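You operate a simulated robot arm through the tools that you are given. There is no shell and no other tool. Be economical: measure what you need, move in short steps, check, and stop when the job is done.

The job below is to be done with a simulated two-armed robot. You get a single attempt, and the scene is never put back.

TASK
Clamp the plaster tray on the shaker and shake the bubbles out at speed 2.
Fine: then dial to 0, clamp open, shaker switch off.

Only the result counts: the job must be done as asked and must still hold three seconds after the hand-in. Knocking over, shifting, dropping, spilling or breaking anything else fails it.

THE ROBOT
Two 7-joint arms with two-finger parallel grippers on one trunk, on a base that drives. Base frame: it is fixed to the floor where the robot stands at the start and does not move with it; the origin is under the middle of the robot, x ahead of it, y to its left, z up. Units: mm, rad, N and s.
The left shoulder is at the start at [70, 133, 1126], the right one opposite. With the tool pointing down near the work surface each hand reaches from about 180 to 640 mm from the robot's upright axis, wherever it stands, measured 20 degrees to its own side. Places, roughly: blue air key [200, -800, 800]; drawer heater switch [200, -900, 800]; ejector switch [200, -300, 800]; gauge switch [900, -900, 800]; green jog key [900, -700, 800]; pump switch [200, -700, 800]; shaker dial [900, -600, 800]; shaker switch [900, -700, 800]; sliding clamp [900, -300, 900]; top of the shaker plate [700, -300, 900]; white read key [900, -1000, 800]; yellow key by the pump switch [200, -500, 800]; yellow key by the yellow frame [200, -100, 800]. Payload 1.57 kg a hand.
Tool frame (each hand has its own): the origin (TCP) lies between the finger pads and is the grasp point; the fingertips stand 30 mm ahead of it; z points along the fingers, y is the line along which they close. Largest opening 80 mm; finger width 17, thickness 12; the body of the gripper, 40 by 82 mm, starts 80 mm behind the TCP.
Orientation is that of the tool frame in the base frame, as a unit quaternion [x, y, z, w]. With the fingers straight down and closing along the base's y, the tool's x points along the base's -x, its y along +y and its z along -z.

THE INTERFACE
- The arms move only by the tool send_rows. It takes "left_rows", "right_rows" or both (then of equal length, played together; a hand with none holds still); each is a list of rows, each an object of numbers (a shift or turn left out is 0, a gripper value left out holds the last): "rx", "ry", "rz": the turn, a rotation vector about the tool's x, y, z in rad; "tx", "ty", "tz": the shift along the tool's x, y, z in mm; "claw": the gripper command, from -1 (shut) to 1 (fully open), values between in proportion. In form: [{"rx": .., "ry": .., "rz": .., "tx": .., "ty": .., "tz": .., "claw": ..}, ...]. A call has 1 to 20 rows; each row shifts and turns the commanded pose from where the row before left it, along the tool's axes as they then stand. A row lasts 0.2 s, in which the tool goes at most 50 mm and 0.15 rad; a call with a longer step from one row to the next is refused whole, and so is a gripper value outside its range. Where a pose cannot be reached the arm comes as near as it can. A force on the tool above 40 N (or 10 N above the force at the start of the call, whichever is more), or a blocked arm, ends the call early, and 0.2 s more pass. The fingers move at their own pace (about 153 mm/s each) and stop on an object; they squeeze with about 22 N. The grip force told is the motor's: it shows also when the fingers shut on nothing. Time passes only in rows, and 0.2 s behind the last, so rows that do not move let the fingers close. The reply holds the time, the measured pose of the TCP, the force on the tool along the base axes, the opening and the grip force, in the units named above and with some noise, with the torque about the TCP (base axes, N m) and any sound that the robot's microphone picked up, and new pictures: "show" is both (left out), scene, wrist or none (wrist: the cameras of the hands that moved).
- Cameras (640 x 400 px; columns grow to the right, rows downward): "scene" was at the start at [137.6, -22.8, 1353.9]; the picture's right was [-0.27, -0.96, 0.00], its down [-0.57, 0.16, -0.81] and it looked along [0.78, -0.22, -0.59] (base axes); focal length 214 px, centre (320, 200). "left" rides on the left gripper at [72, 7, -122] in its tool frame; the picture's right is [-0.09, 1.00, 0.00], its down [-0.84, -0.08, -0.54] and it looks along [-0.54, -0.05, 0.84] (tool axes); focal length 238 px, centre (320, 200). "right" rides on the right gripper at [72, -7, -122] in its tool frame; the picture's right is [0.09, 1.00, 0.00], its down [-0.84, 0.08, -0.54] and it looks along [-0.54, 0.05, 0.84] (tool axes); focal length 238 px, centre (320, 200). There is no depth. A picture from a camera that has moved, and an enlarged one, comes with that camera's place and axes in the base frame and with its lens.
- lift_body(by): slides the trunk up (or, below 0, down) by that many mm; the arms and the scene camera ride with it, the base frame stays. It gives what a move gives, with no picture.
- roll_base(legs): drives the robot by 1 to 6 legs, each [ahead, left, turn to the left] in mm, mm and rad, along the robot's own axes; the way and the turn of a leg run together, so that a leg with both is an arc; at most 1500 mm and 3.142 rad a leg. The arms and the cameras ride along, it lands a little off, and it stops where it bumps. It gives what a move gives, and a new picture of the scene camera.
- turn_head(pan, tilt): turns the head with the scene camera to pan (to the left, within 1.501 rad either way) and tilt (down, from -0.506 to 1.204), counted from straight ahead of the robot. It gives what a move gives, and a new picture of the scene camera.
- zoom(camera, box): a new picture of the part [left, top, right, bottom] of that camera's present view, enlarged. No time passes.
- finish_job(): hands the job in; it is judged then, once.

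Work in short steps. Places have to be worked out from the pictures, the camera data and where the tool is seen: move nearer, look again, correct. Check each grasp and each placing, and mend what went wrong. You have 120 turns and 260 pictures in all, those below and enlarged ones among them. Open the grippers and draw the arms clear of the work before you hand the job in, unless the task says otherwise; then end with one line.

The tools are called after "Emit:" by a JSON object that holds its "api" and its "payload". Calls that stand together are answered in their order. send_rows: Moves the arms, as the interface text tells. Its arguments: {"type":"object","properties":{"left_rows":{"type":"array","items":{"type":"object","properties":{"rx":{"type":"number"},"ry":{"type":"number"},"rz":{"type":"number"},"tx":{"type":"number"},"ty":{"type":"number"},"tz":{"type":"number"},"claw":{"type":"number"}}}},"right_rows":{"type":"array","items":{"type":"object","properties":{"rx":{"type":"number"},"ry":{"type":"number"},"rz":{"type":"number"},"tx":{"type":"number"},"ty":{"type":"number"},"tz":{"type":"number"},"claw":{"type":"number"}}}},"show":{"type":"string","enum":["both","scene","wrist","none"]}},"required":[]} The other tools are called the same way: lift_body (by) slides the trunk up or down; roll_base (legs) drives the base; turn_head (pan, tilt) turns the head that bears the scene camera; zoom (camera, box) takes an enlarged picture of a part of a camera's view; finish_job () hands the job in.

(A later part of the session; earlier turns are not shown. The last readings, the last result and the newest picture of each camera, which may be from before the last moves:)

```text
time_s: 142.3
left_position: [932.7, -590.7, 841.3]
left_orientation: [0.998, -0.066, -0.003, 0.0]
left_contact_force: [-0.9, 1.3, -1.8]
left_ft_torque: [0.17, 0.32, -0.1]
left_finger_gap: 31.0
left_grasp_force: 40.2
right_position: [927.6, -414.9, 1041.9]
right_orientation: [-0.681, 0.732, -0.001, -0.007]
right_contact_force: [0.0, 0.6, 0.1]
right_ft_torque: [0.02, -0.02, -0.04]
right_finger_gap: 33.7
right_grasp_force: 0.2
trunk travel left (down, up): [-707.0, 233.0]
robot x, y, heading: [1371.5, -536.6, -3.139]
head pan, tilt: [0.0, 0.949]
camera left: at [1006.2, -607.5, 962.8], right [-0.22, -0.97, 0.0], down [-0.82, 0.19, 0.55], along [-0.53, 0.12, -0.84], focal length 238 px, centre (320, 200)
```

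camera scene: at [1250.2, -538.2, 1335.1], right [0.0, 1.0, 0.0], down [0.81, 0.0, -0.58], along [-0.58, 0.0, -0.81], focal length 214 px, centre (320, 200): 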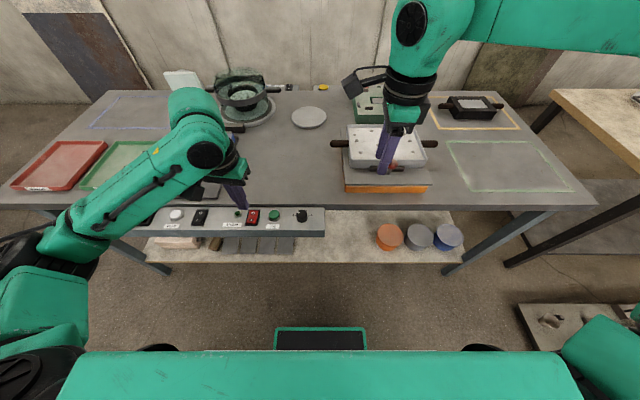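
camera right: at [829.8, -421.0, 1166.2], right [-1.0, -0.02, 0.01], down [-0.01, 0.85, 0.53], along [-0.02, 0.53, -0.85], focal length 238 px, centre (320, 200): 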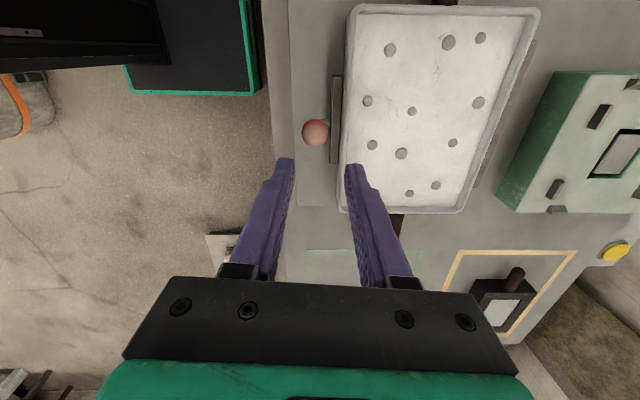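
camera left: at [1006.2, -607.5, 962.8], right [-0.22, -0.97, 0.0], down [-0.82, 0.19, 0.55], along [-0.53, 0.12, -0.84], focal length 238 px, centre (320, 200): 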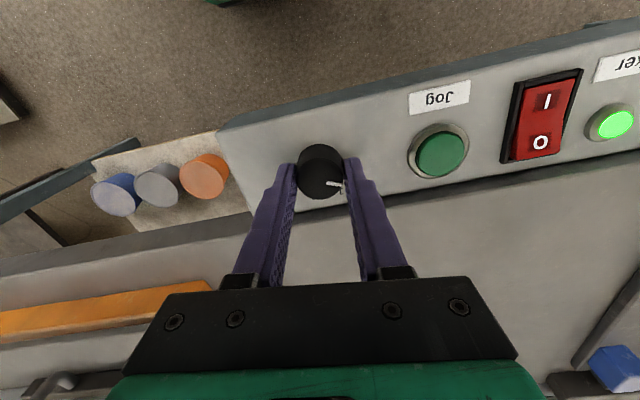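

Knob gripped at full diameter, low side force. I turn it clockwise ~40° and check.

Emit:
{"api": "send_rows", "payload": {"left_rows": [{"rz": 0.1}, {"rz": 0.1}, {"rz": 0.1}, {"rz": 0.1}, {"rz": 0.1}, {"rz": 0.1}, {"rz": 0.1}, {}], "show": "wrist"}}

Emit:
{"api": "zoom", "payload": {"camera": "scene", "box": [260, 190, 340, 240]}}

```text
time_s: 144.1
left_position: [933.2, -591.4, 841.7]
left_orientation: [0.914, -0.405, -0.004, 0.001]
left_contact_force: [-2.1, 6.1, 2.2]
left_ft_torque: [0.62, 0.34, -0.02]
left_finger_gap: 30.7
left_grasp_force: 40.1
right_position: [927.9, -413.6, 1043.2]
right_orientation: [-0.681, 0.732, -0.001, -0.007]
right_contact_force: [0.9, -0.5, 0.6]
right_ft_torque: [0.02, -0.01, 0.03]
right_finger_gap: 34.1
right_grasp_force: 0.0
trunk travel left (down, up): [-707.0, 233.0]
robot x, y, heading: [1369.6, -536.4, -3.142]
head pan, tilt: [0.0, 0.949]
camera left: at [979.9, -648.3, 962.8], right [-0.8, -0.6, 0.0], down [-0.5, 0.67, 0.55], along [-0.33, 0.44, -0.84], focal length 238 px, centre (320, 200)
```

left: 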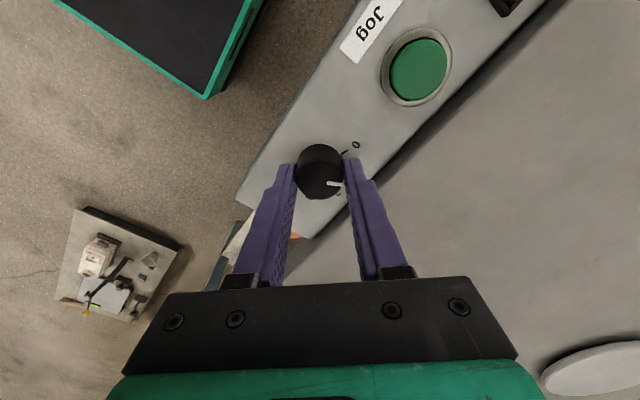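

```text
8.00 times, centred on (300, 215) of scene
camera zoom: at [1251.0, -536.6, 1335.2], right [0.0, 1.0, 0.0], down [0.81, 0.0, -0.58], along [-0.58, 0.0, -0.81], focal length 1716 px, centre (480, 80)
```

zoom: 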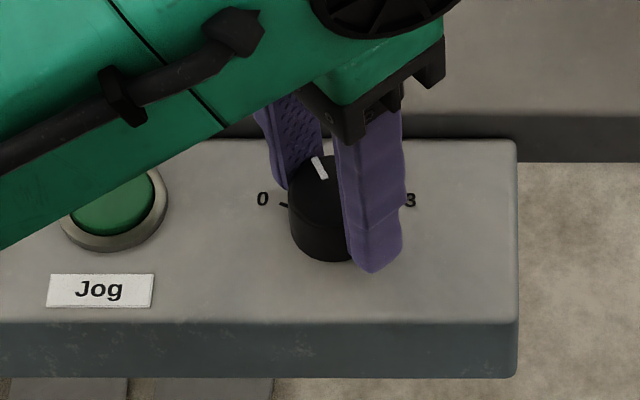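

The pointer followed to 1. Another ~40° to 2.

Emit:
{"api": "send_rows", "payload": {"left_rows": [{"rz": 0.1}, {"rz": 0.1}, {"rz": 0.1}, {"rz": 0.1}, {"rz": 0.1}, {"rz": 0.1}, {"rz": 0.1}]}}

Emit:
{"api": "zoom", "payload": {"camera": "scene", "box": [260, 190, 340, 240]}}

Emit:
{"api": "zoom", "payload": {"camera": "left", "box": [270, 120, 370, 210]}}

```text
time_s: 145.7
left_position: [934.8, -589.6, 843.2]
left_orientation: [0.72, -0.694, -0.003, 0.003]
left_contact_force: [0.5, 6.5, 3.7]
left_ft_torque: [0.88, -0.16, 0.0]
left_finger_gap: 31.0
left_grasp_force: 39.6
right_position: [928.0, -414.0, 1042.0]
right_orientation: [-0.681, 0.732, -0.001, -0.007]
right_contact_force: [-0.4, -0.7, -0.5]
right_ft_torque: [0.04, 0.04, -0.01]
right_finger_gap: 34.0
right_grasp_force: 0.0
trunk travel left (down, up): [-707.0, 233.0]
robot x, y, heading: [1373.1, -542.0, -3.139]
head pan, tilt: [0.0, 0.949]
camera scene: at [1251.9, -536.8, 1335.3], right [0.0, 1.0, 0.0], down [0.81, 0.0, -0.58], along [-0.58, 0.0, -0.81], focal length 214 px, centre (320, 200)
camera left: at [933.3, -662.2, 963.1], right [-1.0, 0.06, 0.01], down [0.05, 0.84, 0.54], along [0.02, 0.54, -0.84], focal length 238 px, centre (320, 200)
```

scene: 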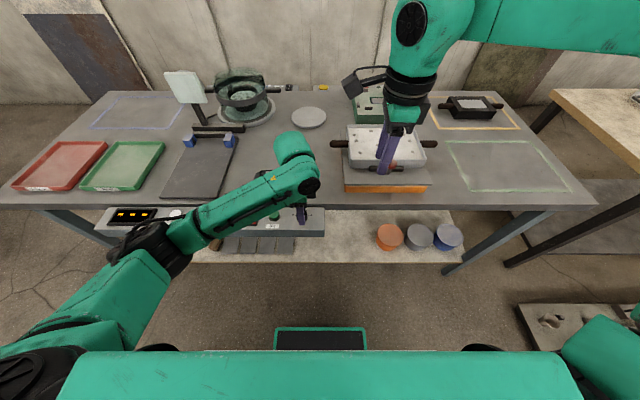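
left: 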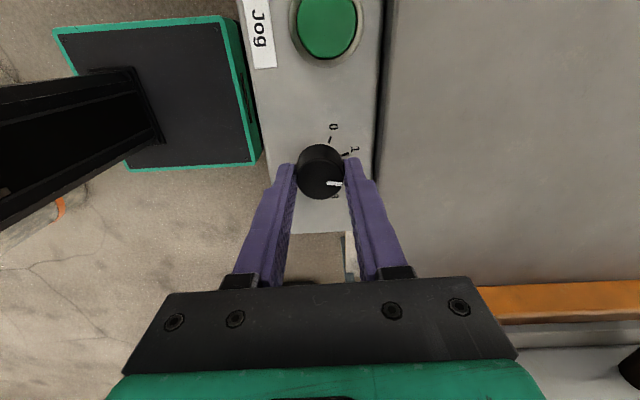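

```text
8.00 times, centred on (300, 215) of scene
camera zoom: at [1251.9, -536.8, 1335.3], right [0.0, 1.0, 0.0], down [0.81, 0.0, -0.58], along [-0.58, 0.0, -0.81], focal length 1716 px, centre (480, 80)
```

zoom: 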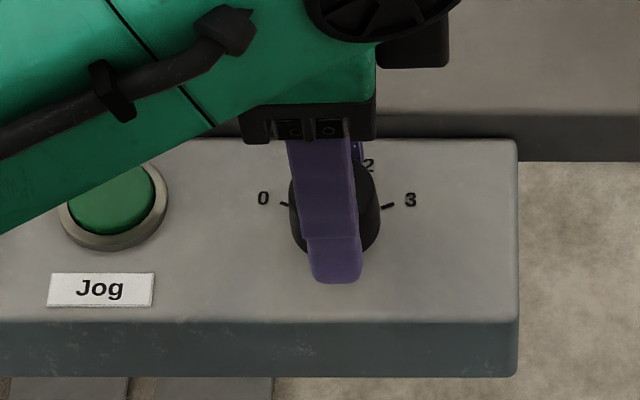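

```text
4.44 times, centred on (320, 165) of left
camera zoom: at [933.3, -662.2, 963.1], right [-1.0, 0.06, 0.01], down [0.05, 0.84, 0.54], along [0.02, 0.54, -0.84], focal length 1059 px, centre (320, 356)
```

zoom: 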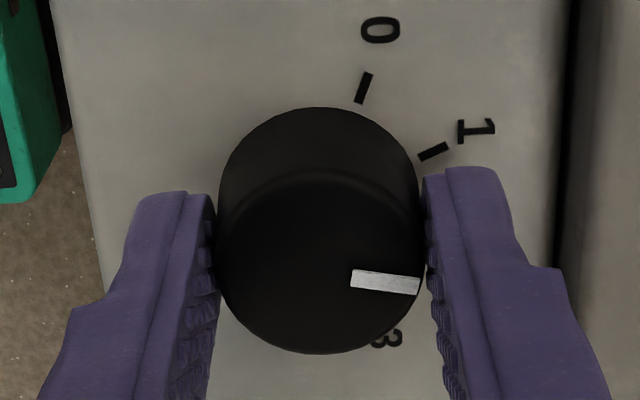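

The pointer is at 2. I wait with the hand steady and watch the tray.

Emit:
{"api": "send_rows", "payload": {"left_rows": [{}, {}, {}, {}, {}, {}, {}, {}, {}, {}], "show": "none"}}

Emit:
{"api": "zoom", "payload": {"camera": "scene", "box": [320, 110, 448, 190]}}

```text
time_s: 147.9
left_position: [935.3, -589.1, 841.5]
left_orientation: [0.72, -0.694, -0.004, 0.002]
left_contact_force: [0.5, 4.3, 5.5]
left_ft_torque: [-0.13, -0.04, -0.02]
left_finger_gap: 30.8
left_grasp_force: 40.1
right_position: [928.1, -414.5, 1041.2]
right_orientation: [-0.681, 0.732, -0.001, -0.008]
right_contact_force: [-0.2, 0.1, 0.4]
right_ft_torque: [0.04, 0.05, -0.01]
right_finger_gap: 33.9
right_grasp_force: 0.2
trunk travel left (down, up): [-707.0, 233.0]
robot x, y, heading: [1368.5, -538.6, -3.143]
head pan, tilt: [0.0, 0.949]
```

```text
5.00 times, centred on (384, 150) of scene
camera zoom: at [1252.0, -536.7, 1335.3], right [0.0, 1.0, 0.0], down [0.81, 0.0, -0.58], along [-0.58, 0.0, -0.81], focal length 1072 px, centre (0, 450)
```

zoom: 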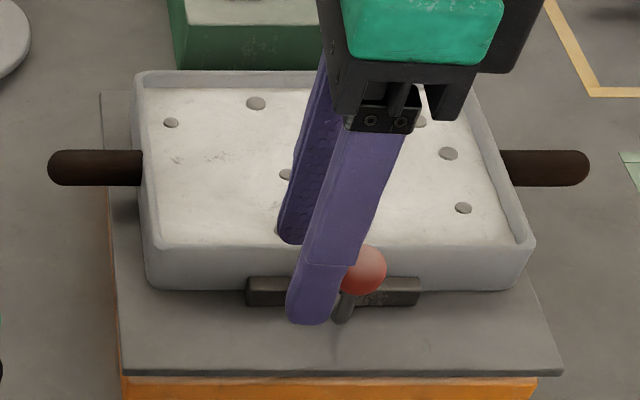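

Some bubbles seem gone. I move the right hand aside for a clear view while shaking goes on.

Emit:
{"api": "send_rows", "payload": {"right_rows": [{"tx": -25, "ty": -5}, {"tx": -25, "ty": -5}, {"tx": -25, "ty": -5}, {"tx": -25, "ty": -5}, {"tx": -25, "ty": -5}, {"tx": -25, "ty": -5}, {}, {}], "show": "none"}}

Emit:
{"api": "zoom", "payload": {"camera": "scene", "box": [320, 110, 448, 190]}}

```text
time_s: 149.7
left_position: [934.0, -589.5, 841.4]
left_orientation: [0.721, -0.693, -0.003, 0.002]
left_contact_force: [0.2, 4.1, 5.7]
left_ft_torque: [0.04, 0.02, -0.03]
left_finger_gap: 30.6
left_grasp_force: 40.1
right_position: [970.2, -268.1, 1039.3]
right_orientation: [-0.681, 0.732, -0.001, -0.008]
right_contact_force: [0.4, -0.5, -0.1]
right_ft_torque: [-0.01, 0.01, -0.03]
right_finger_gap: 34.0
right_grasp_force: 0.0
trunk travel left (down, up): [-707.0, 233.0]
robot x, y, heading: [1370.2, -542.2, -3.133]
head pan, tilt: [0.0, 0.949]
```

```text
5.00 times, centred on (384, 150) of scene
camera zoom: at [1252.0, -536.9, 1335.3], right [0.0, 1.0, 0.0], down [0.81, 0.0, -0.58], along [-0.58, 0.0, -0.81], focal length 1072 px, centre (0, 450)
```

zoom: 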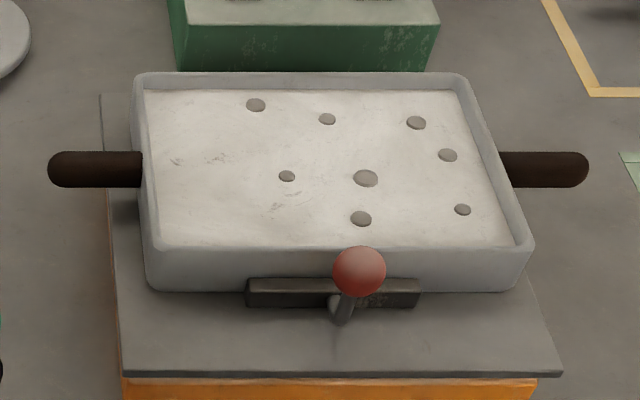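

Bubbles are going, left to right: 8 of 12 remain. I keep shaking and check again.

Emit:
{"api": "send_rows", "payload": {"left_rows": [{}, {}, {}, {}, {}, {}, {}, {}, {}, {}, {}, {}, {}, {}, {}, {}, {}, {}, {}, {}], "show": "none"}}

Emit:
{"api": "zoom", "payload": {"camera": "scene", "box": [320, 110, 448, 190]}}

```text
time_s: 153.9
left_position: [935.0, -590.8, 842.5]
left_orientation: [0.72, -0.694, -0.003, 0.001]
left_contact_force: [-0.5, 3.7, 6.1]
left_ft_torque: [0.13, 0.06, -0.01]
left_finger_gap: 30.9
left_grasp_force: 39.8
right_position: [969.5, -268.0, 1040.1]
right_orientation: [-0.682, 0.731, -0.001, -0.008]
right_contact_force: [0.4, 0.4, 0.0]
right_ft_torque: [-0.02, -0.02, 0.01]
right_finger_gap: 33.8
right_grasp_force: 0.1
trunk travel left (down, up): [-707.0, 233.0]
robot x, y, heading: [1371.2, -539.6, -3.143]
head pan, tilt: [0.0, 0.949]
```

```text
5.00 times, centred on (384, 150) of scene
camera zoom: at [1252.0, -537.0, 1335.3], right [0.0, 1.0, 0.0], down [0.81, 0.0, -0.58], along [-0.58, 0.0, -0.81], focal length 1072 px, centre (0, 450)
```

zoom: 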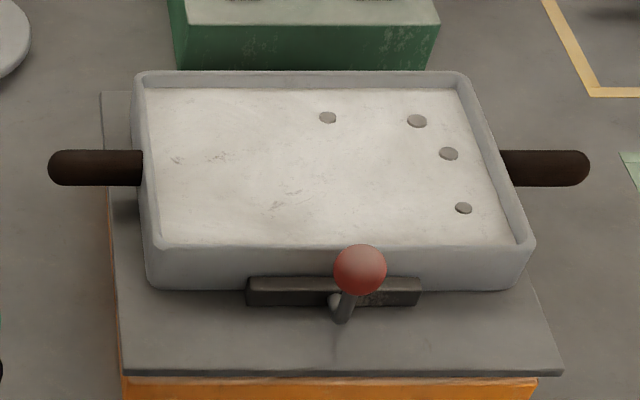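

Four remain, about one per second; another ~4 s.

Emit:
{"api": "send_rows", "payload": {"left_rows": [{}, {}, {}, {}, {}, {}, {}, {}, {}, {}, {}, {}, {}, {}, {}, {}, {}, {}, {}, {}], "show": "none"}}

Emit:
{"api": "zoom", "payload": {"camera": "scene", "box": [320, 110, 448, 190]}}

```text
time_s: 158.1
left_position: [934.5, -590.2, 841.6]
left_orientation: [0.721, -0.693, -0.004, 0.001]
left_contact_force: [-0.8, 2.8, 6.1]
left_ft_torque: [0.1, -0.01, 0.0]
left_finger_gap: 31.1
left_grasp_force: 40.0
right_position: [969.4, -267.3, 1040.1]
right_orientation: [-0.681, 0.732, -0.002, -0.007]
right_contact_force: [-0.7, -0.2, 0.5]
right_ft_torque: [-0.02, -0.01, 0.02]
right_finger_gap: 34.3
right_grasp_force: 0.1
trunk travel left (down, up): [-707.0, 233.0]
robot x, y, heading: [1366.5, -537.2, -3.136]
head pan, tilt: [0.0, 0.949]
```

```text
5.00 times, centred on (384, 150) of scene
camera zoom: at [1252.0, -537.0, 1335.3], right [0.0, 1.0, 0.0], down [0.81, 0.0, -0.58], along [-0.58, 0.0, -0.81], focal length 1072 px, centre (0, 450)
```

zoom: 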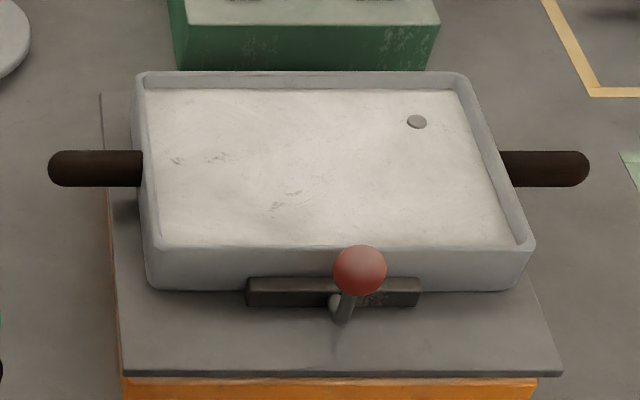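

One left; 2 s more.

Emit:
{"api": "send_rows", "payload": {"left_rows": [{}, {}, {}, {}, {}, {}, {}, {}, {}], "show": "none"}}

Emit:
{"api": "zoom", "payload": {"camera": "scene", "box": [320, 110, 448, 190]}}

```text
time_s: 160.1
left_position: [935.1, -589.1, 841.9]
left_orientation: [0.721, -0.693, -0.003, 0.001]
left_contact_force: [-0.5, 3.3, 6.5]
left_ft_torque: [0.06, 0.02, 0.04]
left_finger_gap: 30.5
left_grasp_force: 39.1
right_position: [968.9, -268.4, 1039.6]
right_orientation: [-0.681, 0.732, 0.0, -0.007]
right_contact_force: [0.5, 0.8, -0.8]
right_ft_torque: [0.0, -0.01, -0.01]
right_finger_gap: 33.8
right_grasp_force: 0.1
trunk travel left (down, up): [-707.0, 233.0]
robot x, y, heading: [1373.4, -538.4, -3.144]
head pan, tilt: [0.0, 0.949]
```

```text
5.00 times, centred on (384, 150) of scene
camera zoom: at [1252.0, -537.0, 1335.3], right [0.0, 1.0, 0.0], down [0.81, 0.0, -0.58], along [-0.58, 0.0, -0.81], focal length 1072 px, centre (0, 450)
```

zoom: 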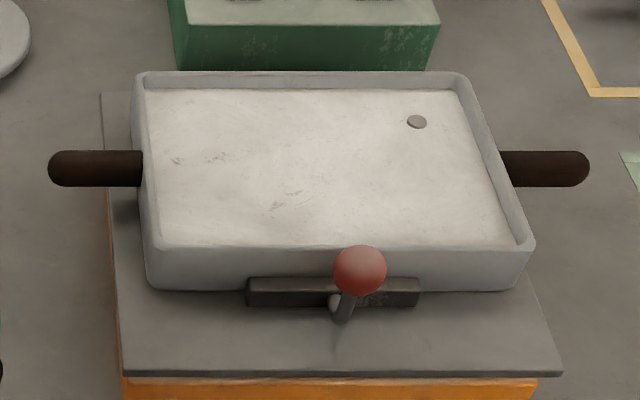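

Emit:
{"api": "send_rows", "payload": {"left_rows": [{}, {}, {}, {}, {}], "show": "none"}}

Emit:
{"api": "zoom", "payload": {"camera": "scene", "box": [320, 110, 448, 190]}}

```text
time_s: 161.3
left_position: [935.9, -589.6, 841.6]
left_orientation: [0.721, -0.693, -0.004, 0.002]
left_contact_force: [-0.3, 3.5, 6.4]
left_ft_torque: [0.1, 0.03, 0.0]
left_finger_gap: 30.7
left_grasp_force: 40.1
right_position: [969.6, -267.2, 1039.5]
right_orientation: [-0.681, 0.732, -0.001, -0.007]
right_contact_force: [-0.3, 0.6, -0.1]
right_ft_torque: [-0.01, -0.02, 0.01]
right_finger_gap: 34.1
right_grasp_force: 0.0
trunk travel left (down, up): [-707.0, 233.0]
robot x, y, heading: [1373.5, -538.5, -3.136]
head pan, tilt: [0.0, 0.949]
```

```text
5.00 times, centred on (384, 150) of scene
camera zoom: at [1252.0, -537.0, 1335.3], right [0.0, 1.0, 0.0], down [0.81, 0.0, -0.58], along [-0.58, 0.0, -0.81], focal length 1072 px, centre (0, 450)
```

zoom: 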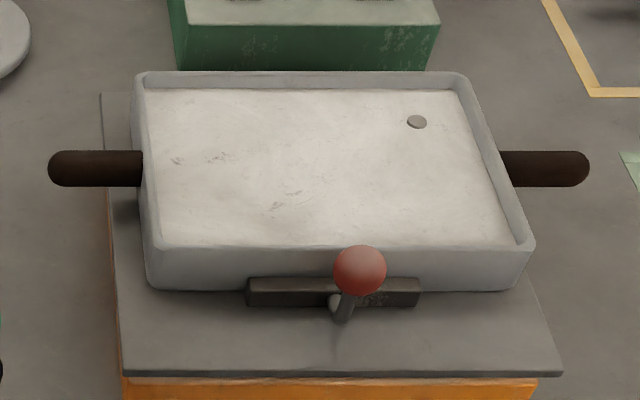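

The last bubble persists; I keep shaking 2 s more.

Emit:
{"api": "send_rows", "payload": {"left_rows": [{}, {}, {}, {}, {}, {}, {}, {}], "show": "none"}}

Emit:
{"api": "zoom", "payload": {"camera": "scene", "box": [320, 110, 448, 190]}}

```text
time_s: 163.1
left_position: [936.0, -590.9, 841.6]
left_orientation: [0.721, -0.693, -0.003, 0.001]
left_contact_force: [-0.6, 3.8, 5.3]
left_ft_torque: [0.08, 0.0, -0.02]
left_finger_gap: 30.7
left_grasp_force: 39.8
right_position: [969.0, -268.5, 1039.3]
right_orientation: [-0.681, 0.732, -0.001, -0.007]
right_contact_force: [-0.1, -0.7, 0.5]
right_ft_torque: [-0.04, -0.01, 0.01]
right_finger_gap: 34.1
right_grasp_force: 0.0
trunk travel left (down, up): [-707.0, 233.0]
robot x, y, heading: [1367.0, -535.5, -3.135]
head pan, tilt: [0.0, 0.949]
```

```text
5.00 times, centred on (384, 150) of scene
camera zoom: at [1252.0, -537.1, 1335.3], right [0.0, 1.0, 0.0], down [0.81, 0.0, -0.58], along [-0.58, 0.0, -0.81], focal length 1072 px, centre (0, 450)
```

zoom: 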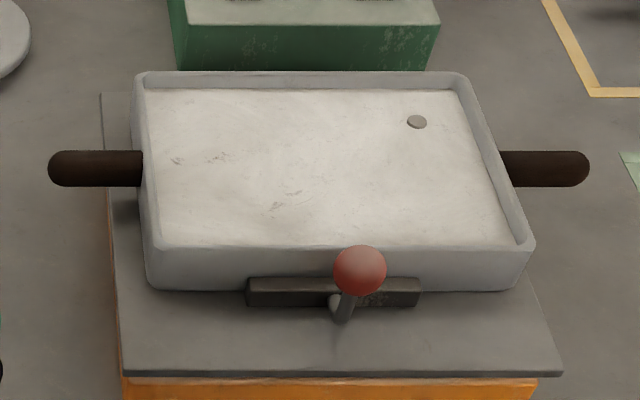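

Emit:
{"api": "send_rows", "payload": {"left_rows": [{}, {}, {}, {}, {}, {}, {}, {}, {}, {}, {}, {}, {}, {}, {}, {}, {}, {}, {}, {}], "show": "none"}}

Emit:
{"api": "zoom", "payload": {"camera": "scene", "box": [320, 110, 448, 190]}}

Emit:
{"api": "zoom", "payload": {"camera": "left", "box": [270, 120, 370, 210]}}

```text
time_s: 167.3
left_position: [934.7, -590.3, 841.1]
left_orientation: [0.721, -0.693, -0.003, 0.001]
left_contact_force: [0.0, 3.4, 5.3]
left_ft_torque: [0.09, 0.03, 0.04]
left_finger_gap: 30.8
left_grasp_force: 39.7
right_position: [970.1, -267.5, 1039.8]
right_orientation: [-0.682, 0.732, -0.001, -0.008]
right_contact_force: [-0.4, 0.0, -0.3]
right_ft_torque: [-0.02, -0.02, -0.02]
right_finger_gap: 34.0
right_grasp_force: 0.1
trunk travel left (down, up): [-707.0, 233.0]
robot x, y, heading: [1368.5, -537.2, -3.134]
head pan, tilt: [0.0, 0.949]
```

```text
5.00 times, centred on (384, 150) of scene
camera zoom: at [1252.0, -537.1, 1335.3], right [0.0, 1.0, 0.0], down [0.81, 0.0, -0.58], along [-0.58, 0.0, -0.81], focal length 1072 px, centre (0, 450)
```

zoom: 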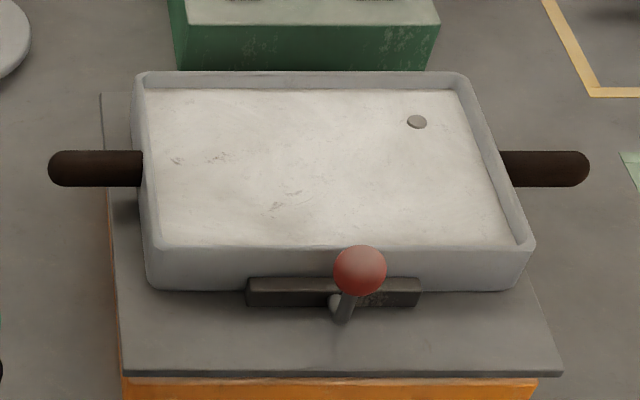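

```text
4.44 times, centred on (320, 165) of left
camera zoom: at [933.4, -662.5, 963.1], right [-1.0, 0.05, 0.01], down [0.05, 0.84, 0.54], along [0.02, 0.54, -0.84], focal length 1059 px, centre (320, 356)
```

zoom: 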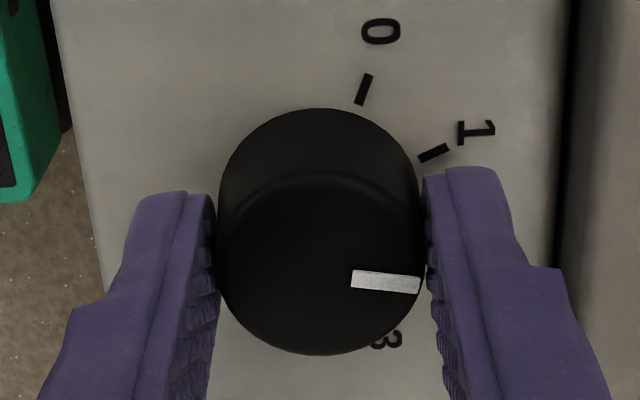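

The last bubble stays. I check whether the lamp is still lit and the plate still moves (two close-ups 0.4 s apart).

Emit:
{"api": "zoom", "payload": {"camera": "scene", "box": [370, 155, 402, 175]}}

Emit:
{"api": "send_rows", "payload": {"left_rows": [{}], "show": "scene"}}

Emit:
{"api": "zoom", "payload": {"camera": "scene", "box": [370, 155, 402, 175]}}

Emit:
{"api": "zoom", "payload": {"camera": "scene", "box": [180, 180, 340, 280]}}

```text
16.00 times, centred on (386, 165) of scene
camera zoom: at [1252.0, -537.1, 1335.3], right [0.0, 1.0, 0.0], down [0.81, 0.0, -0.58], along [-0.58, 0.0, -0.81], focal length 3432 px, centre (-736, 760)
```

zoom: 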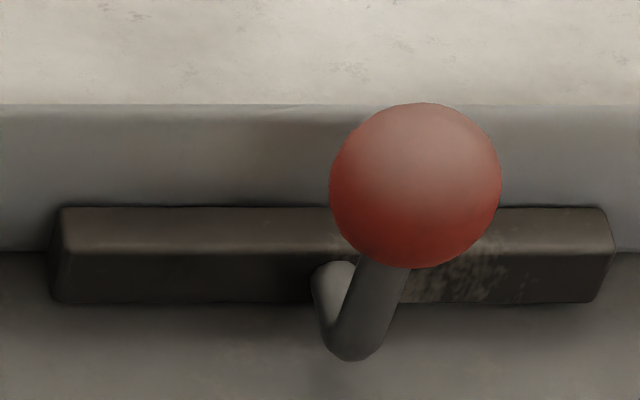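

```text
time_s: 167.7
left_position: [935.2, -590.1, 841.3]
left_orientation: [0.72, -0.694, -0.003, 0.001]
left_contact_force: [-0.4, 2.5, 5.2]
left_ft_torque: [0.06, 0.01, 0.01]
left_finger_gap: 30.5
left_grasp_force: 39.9
right_position: [968.7, -267.9, 1040.7]
right_orientation: [-0.681, 0.732, -0.002, -0.008]
right_contact_force: [0.1, 0.7, 0.2]
right_ft_torque: [-0.02, 0.0, -0.01]
right_finger_gap: 34.0
right_grasp_force: 0.0
trunk travel left (down, up): [-707.0, 233.0]
robot x, y, heading: [1371.1, -540.3, -3.135]
head pan, tilt: [0.0, 0.949]
camera scene: at [1252.0, -537.1, 1335.3], right [0.0, 1.0, 0.0], down [0.81, 0.0, -0.58], along [-0.58, 0.0, -0.81], focal length 214 px, centre (320, 200)
```

scene: 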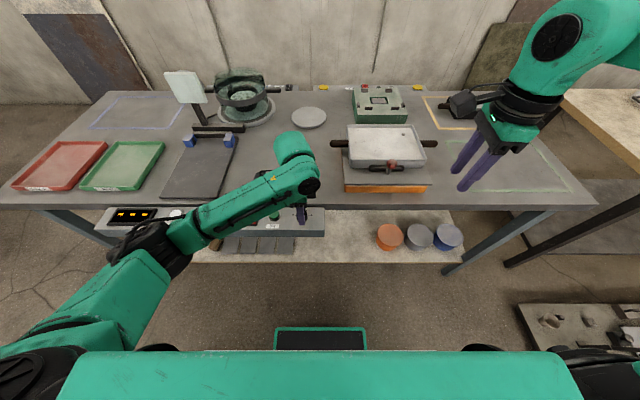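

```text
16.00 times, centred on (386, 165) of scene
camera zoom: at [1252.0, -537.1, 1335.3], right [0.0, 1.0, 0.0], down [0.81, 0.0, -0.58], along [-0.58, 0.0, -0.81], focal length 3432 px, centre (-736, 760)
```

zoom: 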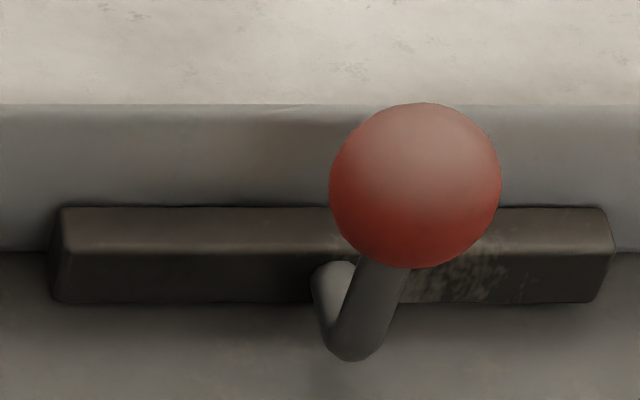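

```text
4.00 times, centred on (260, 230) of scene
camera zoom: at [1252.0, -537.1, 1335.3], right [0.0, 1.0, 0.0], down [0.81, 0.0, -0.58], along [-0.58, 0.0, -0.81], focal length 858 px, centre (560, 80)
```

zoom: 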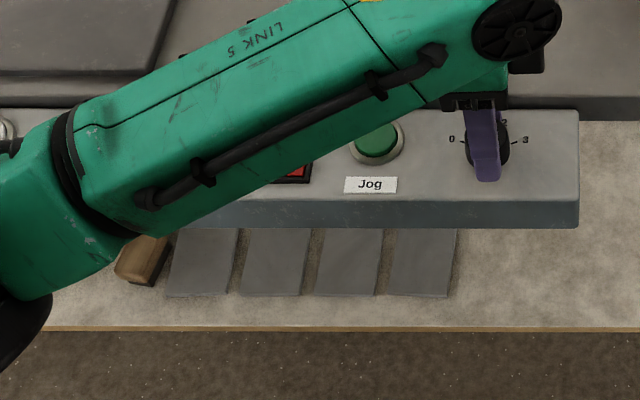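

The plate no longer moves. I release the dial (left at 2) and raise the hand to see lamp and switch.

Emit:
{"api": "send_rows", "payload": {"left_rows": [{"claw": -0.1}, {"claw": 0.2}, {"tz": -15}, {"tz": -25}, {"tz": -30}, {"tz": -30}, {}], "show": "wrist"}}

Emit:
{"api": "zoom", "payload": {"camera": "scene", "box": [180, 180, 340, 280]}}

Emit:
{"api": "zoom", "payload": {"camera": "scene", "box": [370, 155, 402, 175]}}

```text
time_s: 169.3
left_position: [936.0, -591.7, 940.0]
left_orientation: [0.72, -0.694, -0.003, 0.0]
left_contact_force: [-0.2, -0.3, -0.5]
left_ft_torque: [0.01, 0.0, -0.01]
left_finger_gap: 48.1
left_grasp_force: 0.1
right_position: [968.9, -269.5, 1039.6]
right_orientation: [-0.681, 0.732, -0.001, -0.007]
right_contact_force: [0.4, -0.5, 0.3]
right_ft_torque: [-0.01, 0.0, -0.03]
right_finger_gap: 34.1
right_grasp_force: 0.2
trunk travel left (down, up): [-707.0, 233.0]
robot x, y, heading: [1372.9, -539.3, -3.137]
head pan, tilt: [0.0, 0.949]
camera left: at [933.4, -663.6, 1061.7], right [-1.0, 0.05, 0.01], down [0.05, 0.84, 0.54], along [0.02, 0.54, -0.84], focal length 238 px, centre (320, 200)
```

left: 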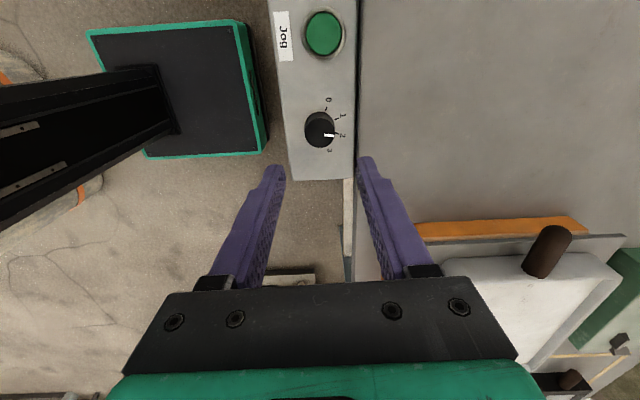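

```text
4.00 times, centred on (260, 230) of scene
camera zoom: at [1251.1, -538.0, 1335.2], right [0.0, 1.0, 0.0], down [0.81, 0.0, -0.58], along [-0.58, 0.0, -0.81], focal length 858 px, centre (560, 80)
```

zoom: 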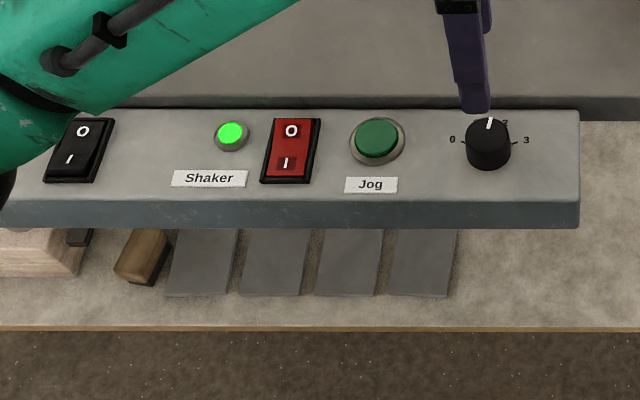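

```text
16.00 times, centred on (386, 165) of scene
camera zoom: at [1251.1, -538.0, 1335.2], right [0.0, 1.0, 0.0], down [0.81, 0.0, -0.58], along [-0.58, 0.0, -0.81], focal length 3432 px, centre (-736, 760)
```

zoom: 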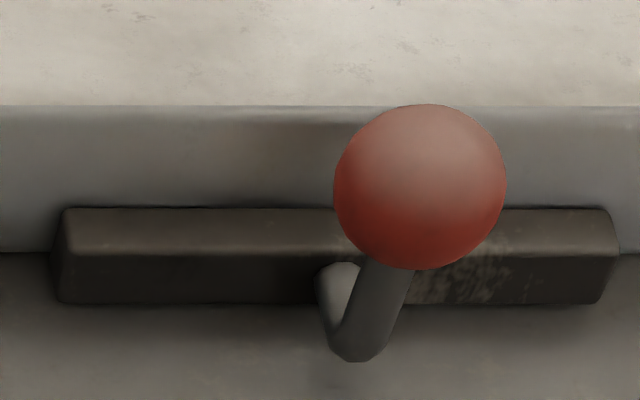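

Lamp lit and dial on 2. I look closely at the last spot and at the dial, then shake longer.

Emit:
{"api": "zoom", "payload": {"camera": "scene", "box": [388, 124, 420, 144]}}

Emit:
{"api": "zoom", "payload": {"camera": "left", "box": [280, 80, 380, 170]}}

Emit:
{"api": "send_rows", "payload": {"left_rows": [{}, {}, {}, {}, {}, {}, {}, {}, {}, {}, {}, {}, {}, {}, {}, {}, {}, {}, {}, {}], "show": "none"}}

Emit:
{"api": "zoom", "payload": {"camera": "scene", "box": [340, 115, 436, 175]}}

```text
16.00 times, centred on (404, 134) of scene
camera zoom: at [1251.1, -538.0, 1335.2], right [0.0, 1.0, 0.0], down [0.81, 0.0, -0.58], along [-0.58, 0.0, -0.81], focal length 3432 px, centre (-1024, 1256)
```

zoom: 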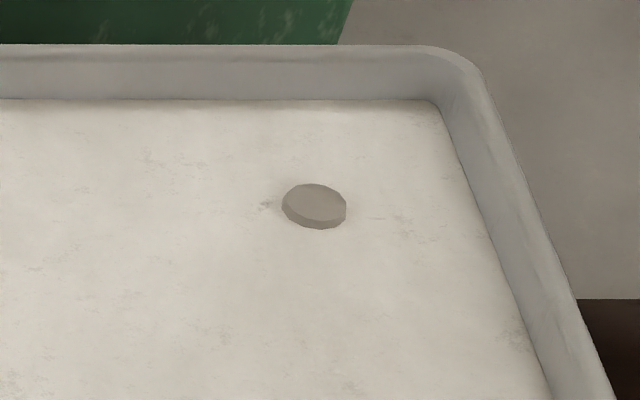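

```text
4.44 times, centred on (330, 125) of left
camera zoom: at [933.4, -663.6, 1061.7], right [-1.0, 0.05, 0.01], down [0.05, 0.84, 0.54], along [0.02, 0.54, -0.84], focal length 1059 px, centre (276, 533)
```

zoom: 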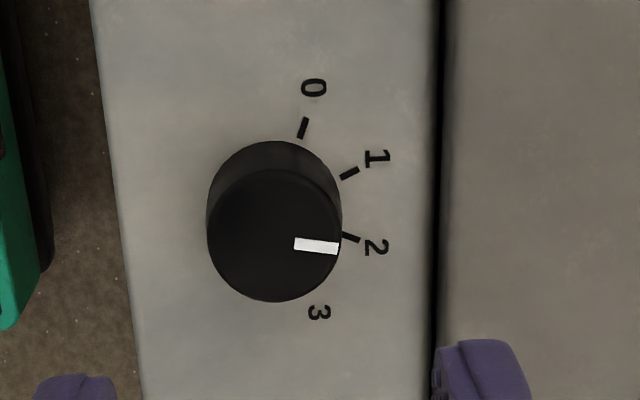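

```text
time_s: 173.5
left_position: [935.4, -590.1, 940.2]
left_orientation: [0.72, -0.694, -0.004, 0.001]
left_contact_force: [-1.0, -0.8, 0.4]
left_ft_torque: [0.02, 0.0, -0.03]
left_finger_gap: 48.1
left_grasp_force: 0.1
right_position: [967.7, -269.5, 1039.2]
right_orientation: [-0.681, 0.732, 0.0, -0.007]
right_contact_force: [-0.8, -0.5, 0.3]
right_ft_torque: [-0.05, 0.02, -0.01]
right_finger_gap: 34.0
right_grasp_force: 0.1
trunk travel left (down, up): [-707.0, 233.0]
robot x, y, heading: [1369.7, -536.3, -3.139]
head pan, tilt: [0.0, 0.949]
```

```text
6.67 times, centred on (388, 145) of scene
camera zoom: at [1251.2, -538.0, 1335.2], right [0.0, 1.0, 0.0], down [0.81, 0.0, -0.58], along [-0.58, 0.0, -0.81], focal length 1430 px, centre (-133, 567)
```

zoom: 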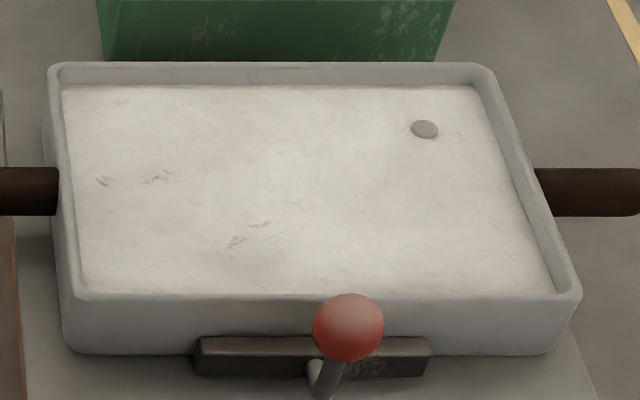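

By triangulation the marks are ~50° apart and the pointer sits short of 2 (≈1.6), which may explain the stuck bubble. I back the wrist off 0.6 rad, regrip and turn ~20° more.

Emit:
{"api": "send_rows", "payload": {"left_rows": [{"rz": -0.15}, {"rz": -0.15}, {"rz": -0.15}, {"rz": -0.15}, {"tz": 25}, {"tz": 30}, {"tz": 25}, {"tz": 14}, {"tz": 5}, {}], "show": "wrist"}}

```text
time_s: 175.7
left_position: [934.0, -591.9, 841.6]
left_orientation: [0.893, -0.45, -0.002, 0.001]
left_contact_force: [-0.2, 0.3, 0.3]
left_ft_torque: [-0.01, 0.01, -0.04]
left_finger_gap: 48.3
left_grasp_force: 0.1
right_position: [969.2, -268.1, 1039.2]
right_orientation: [-0.681, 0.732, 0.0, -0.008]
right_contact_force: [0.2, 0.9, 0.2]
right_ft_torque: [0.0, 0.0, 0.02]
right_finger_gap: 34.2
right_grasp_force: 0.1
trunk travel left (down, up): [-707.0, 233.0]
robot x, y, heading: [1371.8, -538.9, -3.141]
head pan, tilt: [0.0, 0.949]
camera left: at [973.3, -654.6, 963.1], right [-0.85, -0.52, 0.0], down [-0.43, 0.72, 0.55], along [-0.29, 0.47, -0.84], focal length 238 px, centre (320, 200)
```

left: 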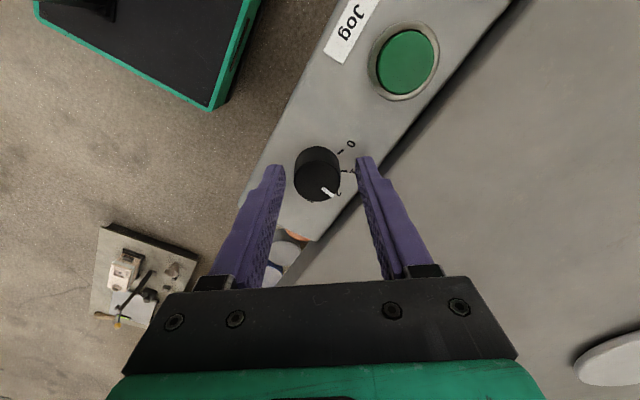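

Emit:
{"api": "send_rows", "payload": {"left_rows": [{"claw": -0.1}, {"claw": -1}, {"claw": -1}, {"rz": 0.09}, {"rz": 0.09}, {"rz": 0.09}, {"rz": 0.08}, {}], "show": "none"}}

Emit:
{"api": "zoom", "payload": {"camera": "left", "box": [270, 120, 370, 210]}}

Emit:
{"api": "zoom", "payload": {"camera": "scene", "box": [340, 115, 436, 175]}}

```text
time_s: 177.5
left_position: [934.8, -589.7, 842.3]
left_orientation: [0.801, -0.599, -0.003, 0.0]
left_contact_force: [11.6, 3.2, -10.2]
left_ft_torque: [0.97, -0.07, 0.02]
left_finger_gap: 30.9
left_grasp_force: 40.0
right_position: [969.1, -268.8, 1039.8]
right_orientation: [-0.682, 0.732, 0.0, -0.007]
right_contact_force: [0.3, -0.6, 1.2]
right_ft_torque: [-0.02, -0.01, 0.02]
right_finger_gap: 34.2
right_grasp_force: 0.0
trunk travel left (down, up): [-707.0, 233.0]
robot x, y, heading: [1368.6, -538.7, -3.138]
head pan, tilt: [0.0, 0.949]
```

```text
4.44 times, centred on (320, 165) of left
camera zoom: at [950.8, -662.2, 963.4], right [-0.98, -0.19, 0.0], down [-0.16, 0.82, 0.54], along [-0.11, 0.53, -0.84], focal length 1059 px, centre (320, 356)
```

zoom: 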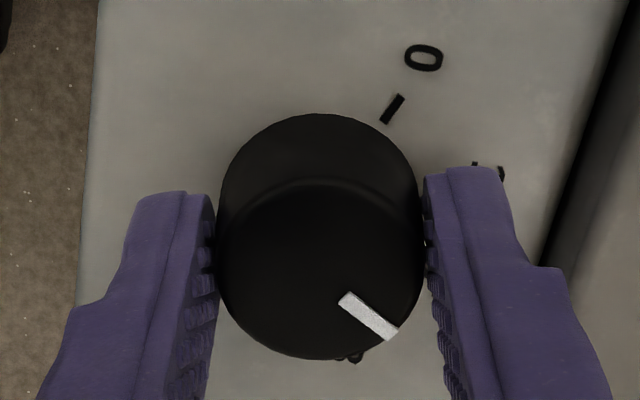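

```text
6.67 times, centred on (388, 145) of scene
camera zoom: at [1252.3, -537.9, 1335.3], right [0.0, 1.0, 0.0], down [0.81, 0.0, -0.58], along [-0.58, 0.0, -0.81], focal length 1430 px, centre (-133, 567)
```

zoom: 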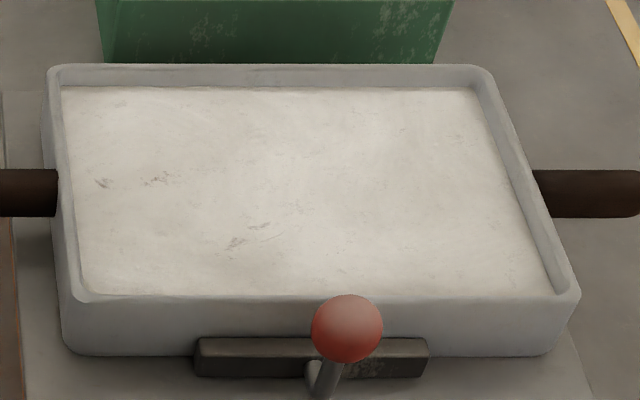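

The last bubble vanished with the dial on 2. I give it 2 s more, then turn back counter-clockwise by 1.1 rad as a first stage.

Emit:
{"api": "send_rows", "payload": {"left_rows": [{}, {}, {}, {}, {}, {}, {}, {}, {}, {"rz": -0.1}, {"rz": -0.1}, {"rz": -0.1}, {"rz": -0.1}, {"rz": -0.1}, {"rz": -0.1}, {"rz": -0.1}, {"rz": -0.1}, {"rz": -0.1}, {"rz": -0.1}], "show": "wrist"}}

Emit:
{"api": "zoom", "payload": {"camera": "left", "box": [270, 120, 370, 210]}}

Emit:
{"api": "zoom", "payload": {"camera": "scene", "box": [340, 115, 436, 175]}}

```text
time_s: 181.5
left_position: [934.9, -590.7, 843.3]
left_orientation: [0.99, -0.14, -0.001, -0.001]
left_contact_force: [14.0, 1.1, -24.0]
left_ft_torque: [0.02, -0.51, 0.0]
left_finger_gap: 31.1
left_grasp_force: 40.1
right_position: [968.2, -268.6, 1040.3]
right_orientation: [-0.682, 0.731, 0.0, -0.007]
right_contact_force: [-0.2, 0.4, -1.2]
right_ft_torque: [0.0, 0.0, -0.01]
right_finger_gap: 33.9
right_grasp_force: 0.1
trunk travel left (down, up): [-707.0, 233.0]
robot x, y, heading: [1368.4, -537.7, -3.135]
head pan, tilt: [0.0, 0.949]
camera left: at [1003.6, -617.9, 964.2], right [-0.37, -0.93, 0.0], down [-0.78, 0.31, 0.55], along [-0.51, 0.2, -0.84], focal length 238 px, centre (320, 200)
```

left: 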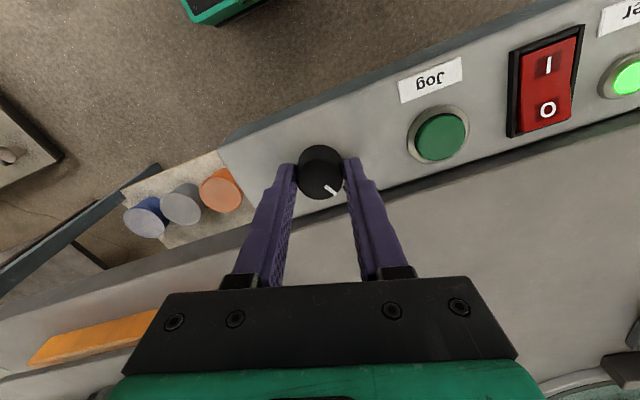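

```text
4.44 times, centred on (320, 165) of left
camera zoom: at [1003.6, -617.9, 964.2], right [-0.37, -0.93, 0.0], down [-0.78, 0.31, 0.55], along [-0.51, 0.2, -0.84], focal length 1059 px, centre (320, 356)
```

zoom: 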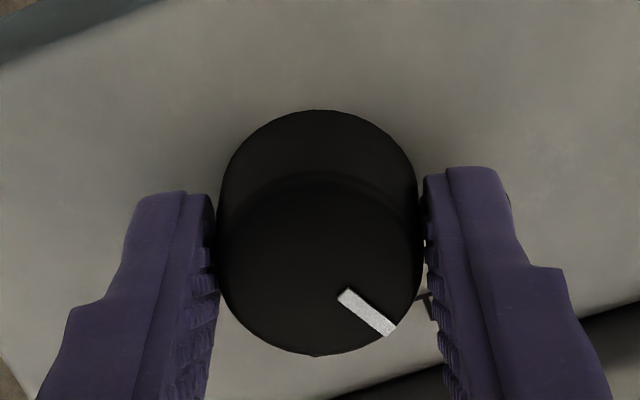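

```text
6.67 times, centred on (388, 145) of scene
camera zoom: at [1250.9, -538.1, 1335.1], right [0.0, 1.0, 0.0], down [0.81, 0.0, -0.58], along [-0.58, 0.0, -0.81], focal length 1430 px, centre (-133, 567)
```

zoom: 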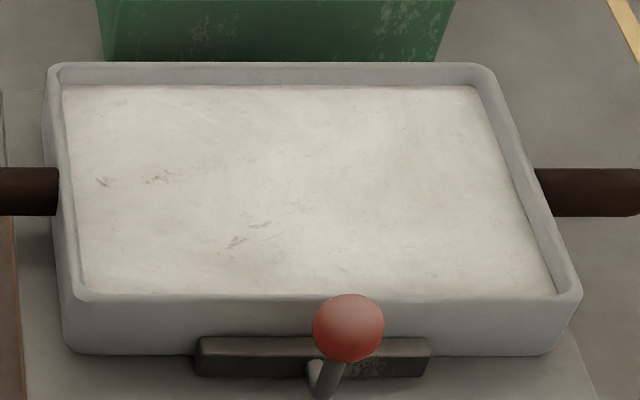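

Bubbles all out; dial is past 1 on its way to 0. I open, wind the wrist forward 0.8 rad, and regrip for the rest.

Emit:
{"api": "send_rows", "payload": {"left_rows": [{"claw": -0.1}, {"claw": 0.2}, {"rz": 0.14}, {"rz": 0.14}, {"rz": 0.14}, {"rz": 0.14}, {"rz": 0.14}, {"rz": 0.1, "tz": 1}, {"claw": -0.1}, {"claw": -1}, {"claw": -1}, {}], "show": "none"}}

Emit:
{"api": "send_rows", "payload": {"left_rows": [{"rz": -0.1}, {"rz": -0.1}, {"rz": -0.1}, {"rz": -0.1}, {"rz": -0.1}, {"rz": -0.1}, {"rz": -0.1}, {}], "show": "none"}}

Emit:
{"api": "zoom", "payload": {"camera": "left", "box": [260, 100, 390, 210]}}

```text
time_s: 184.1
left_position: [934.7, -590.8, 842.0]
left_orientation: [0.857, -0.515, -0.003, 0.0]
left_contact_force: [4.4, 2.3, -3.5]
left_ft_torque: [0.22, -0.13, 0.01]
left_finger_gap: 31.2
left_grasp_force: 40.0
right_position: [969.9, -268.4, 1040.0]
right_orientation: [-0.682, 0.732, -0.002, -0.008]
right_contact_force: [-0.3, -0.1, 0.6]
right_ft_torque: [-0.03, -0.01, 0.02]
right_finger_gap: 34.0
right_grasp_force: 0.0
trunk travel left (down, up): [-707.0, 233.0]
robot x, y, heading: [1370.1, -538.1, -3.14]
head pan, tilt: [0.0, 0.949]
```

```text
time_s: 185.9
left_position: [934.4, -591.4, 841.7]
left_orientation: [0.982, -0.19, -0.003, 0.0]
left_contact_force: [8.3, 6.9, -7.4]
left_ft_torque: [0.61, 0.68, 0.02]
left_finger_gap: 31.1
left_grasp_force: 39.3
right_position: [968.7, -268.2, 1040.2]
right_orientation: [-0.682, 0.732, 0.0, -0.009]
right_contact_force: [-0.4, 0.2, -0.3]
right_ft_torque: [0.02, 0.01, 0.0]
right_finger_gap: 34.0
right_grasp_force: 0.1
trunk travel left (down, up): [-707.0, 233.0]
robot x, y, heading: [1371.2, -539.8, -3.137]
head pan, tilt: [0.0, 0.949]
```

```text
3.64 times, centred on (325, 155) of left
camera zoom: at [1000.8, -624.3, 962.9], right [-0.46, -0.89, 0.0], down [-0.74, 0.38, 0.55], along [-0.49, 0.25, -0.84], focal length 867 px, centre (302, 364)
```

zoom: 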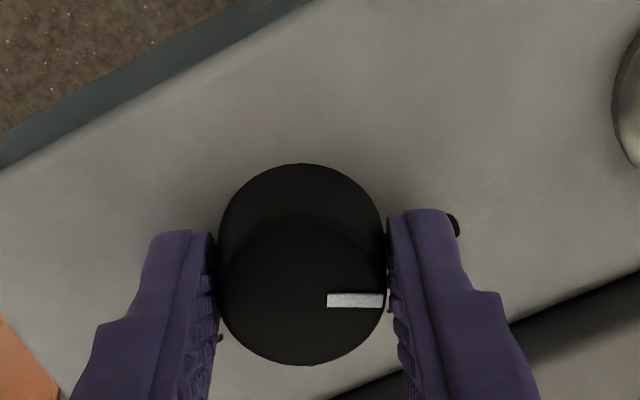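

Nearly there; another 0.06 rad, then release, rise and inspect the dial.

Emit:
{"api": "send_rows", "payload": {"left_rows": [{"rz": -0.03}, {"rz": -0.03}, {}, {"claw": -0.1}, {"claw": 0.2}, {"tz": -15}, {"tz": -25}, {"tz": -30}, {"tz": -30}, {}], "show": "none"}}

Emit:
{"api": "zoom", "payload": {"camera": "left", "box": [270, 90, 370, 165]}}

Emit:
{"api": "zoom", "payload": {"camera": "scene", "box": [230, 190, 326, 250]}}

```text
time_s: 188.1
left_position: [935.0, -592.7, 943.2]
left_orientation: [0.987, -0.16, -0.004, -0.001]
left_contact_force: [0.0, 0.4, 0.0]
left_ft_torque: [0.0, 0.01, -0.01]
left_finger_gap: 47.9
left_grasp_force: 0.1
right_position: [968.5, -267.4, 1040.4]
right_orientation: [-0.682, 0.732, 0.0, -0.007]
right_contact_force: [0.2, 0.1, -0.3]
right_ft_torque: [0.0, -0.01, 0.02]
right_finger_gap: 33.8
right_grasp_force: 0.2
trunk travel left (down, up): [-707.0, 233.0]
robot x, y, heading: [1369.4, -539.3, -3.139]
head pan, tilt: [0.0, 0.949]
```

```text
5.33 times, centred on (320, 128) of left
camera zoom: at [1003.4, -621.3, 1063.6], right [-0.4, -0.92, 0.0], down [-0.77, 0.34, 0.55], along [-0.5, 0.22, -0.84], focal length 1271 px, centre (320, 587)
```

zoom: 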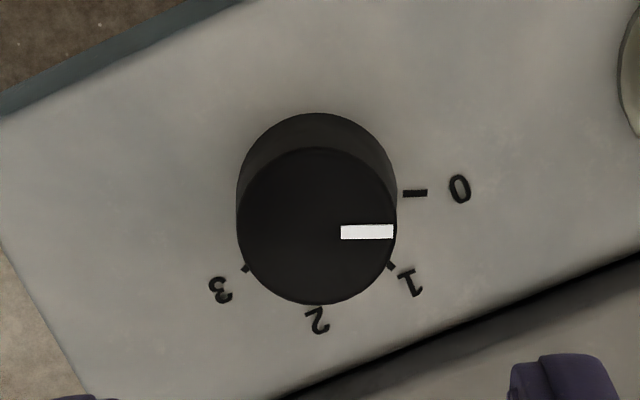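

```text
6.67 times, centred on (278, 220) of scene
camera zoom: at [1251.0, -538.0, 1335.2], right [0.0, 1.0, 0.0], down [0.81, 0.0, -0.58], along [-0.58, 0.0, -0.81], focal length 1430 px, centre (600, 67)
```

zoom: 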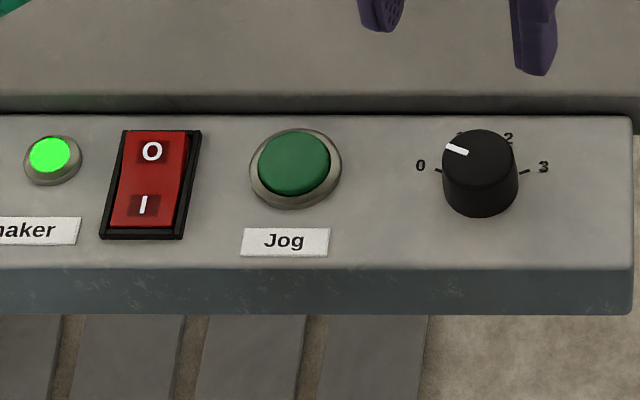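

Pointer is parallel to the 0 tick, as at the start. Now the right hand returns above the clamp ball.

Emit:
{"api": "send_rows", "payload": {"right_rows": [{"tx": 11.3, "ty": 16, "claw": 0.1}, {"tx": 11.3, "ty": 16}, {"tx": 11.3, "ty": 16}, {"tx": 11.3, "ty": 16}, {"tx": 11.3, "ty": 16}, {"tx": 11.3, "ty": 16}, {"tx": 11.3, "ty": 16}, {"tx": 11.3, "ty": 14}, {}], "show": "wrist"}}

```text
time_s: 190.1
left_position: [935.6, -591.7, 943.6]
left_orientation: [0.987, -0.161, -0.003, -0.001]
left_contact_force: [0.4, 0.0, -0.9]
left_ft_torque: [-0.03, -0.01, -0.01]
left_finger_gap: 47.8
left_grasp_force: 0.1
right_position: [837.3, -347.6, 1041.4]
right_orientation: [-0.681, 0.732, -0.001, -0.007]
right_contact_force: [0.3, -0.2, 0.5]
right_ft_torque: [0.02, -0.02, 0.03]
right_finger_gap: 43.9
right_grasp_force: 0.1
trunk travel left (down, up): [-707.0, 233.0]
robot x, y, heading: [1371.0, -538.2, -3.138]
head pan, tilt: [0.0, 0.949]
camera right: at [839.9, -421.1, 1165.2], right [-1.0, -0.02, 0.01], down [-0.01, 0.85, 0.53], along [-0.02, 0.53, -0.85], focal length 238 px, centre (320, 200)
```

right: 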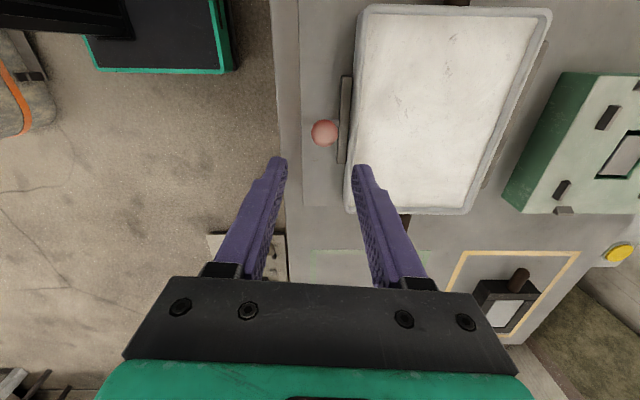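

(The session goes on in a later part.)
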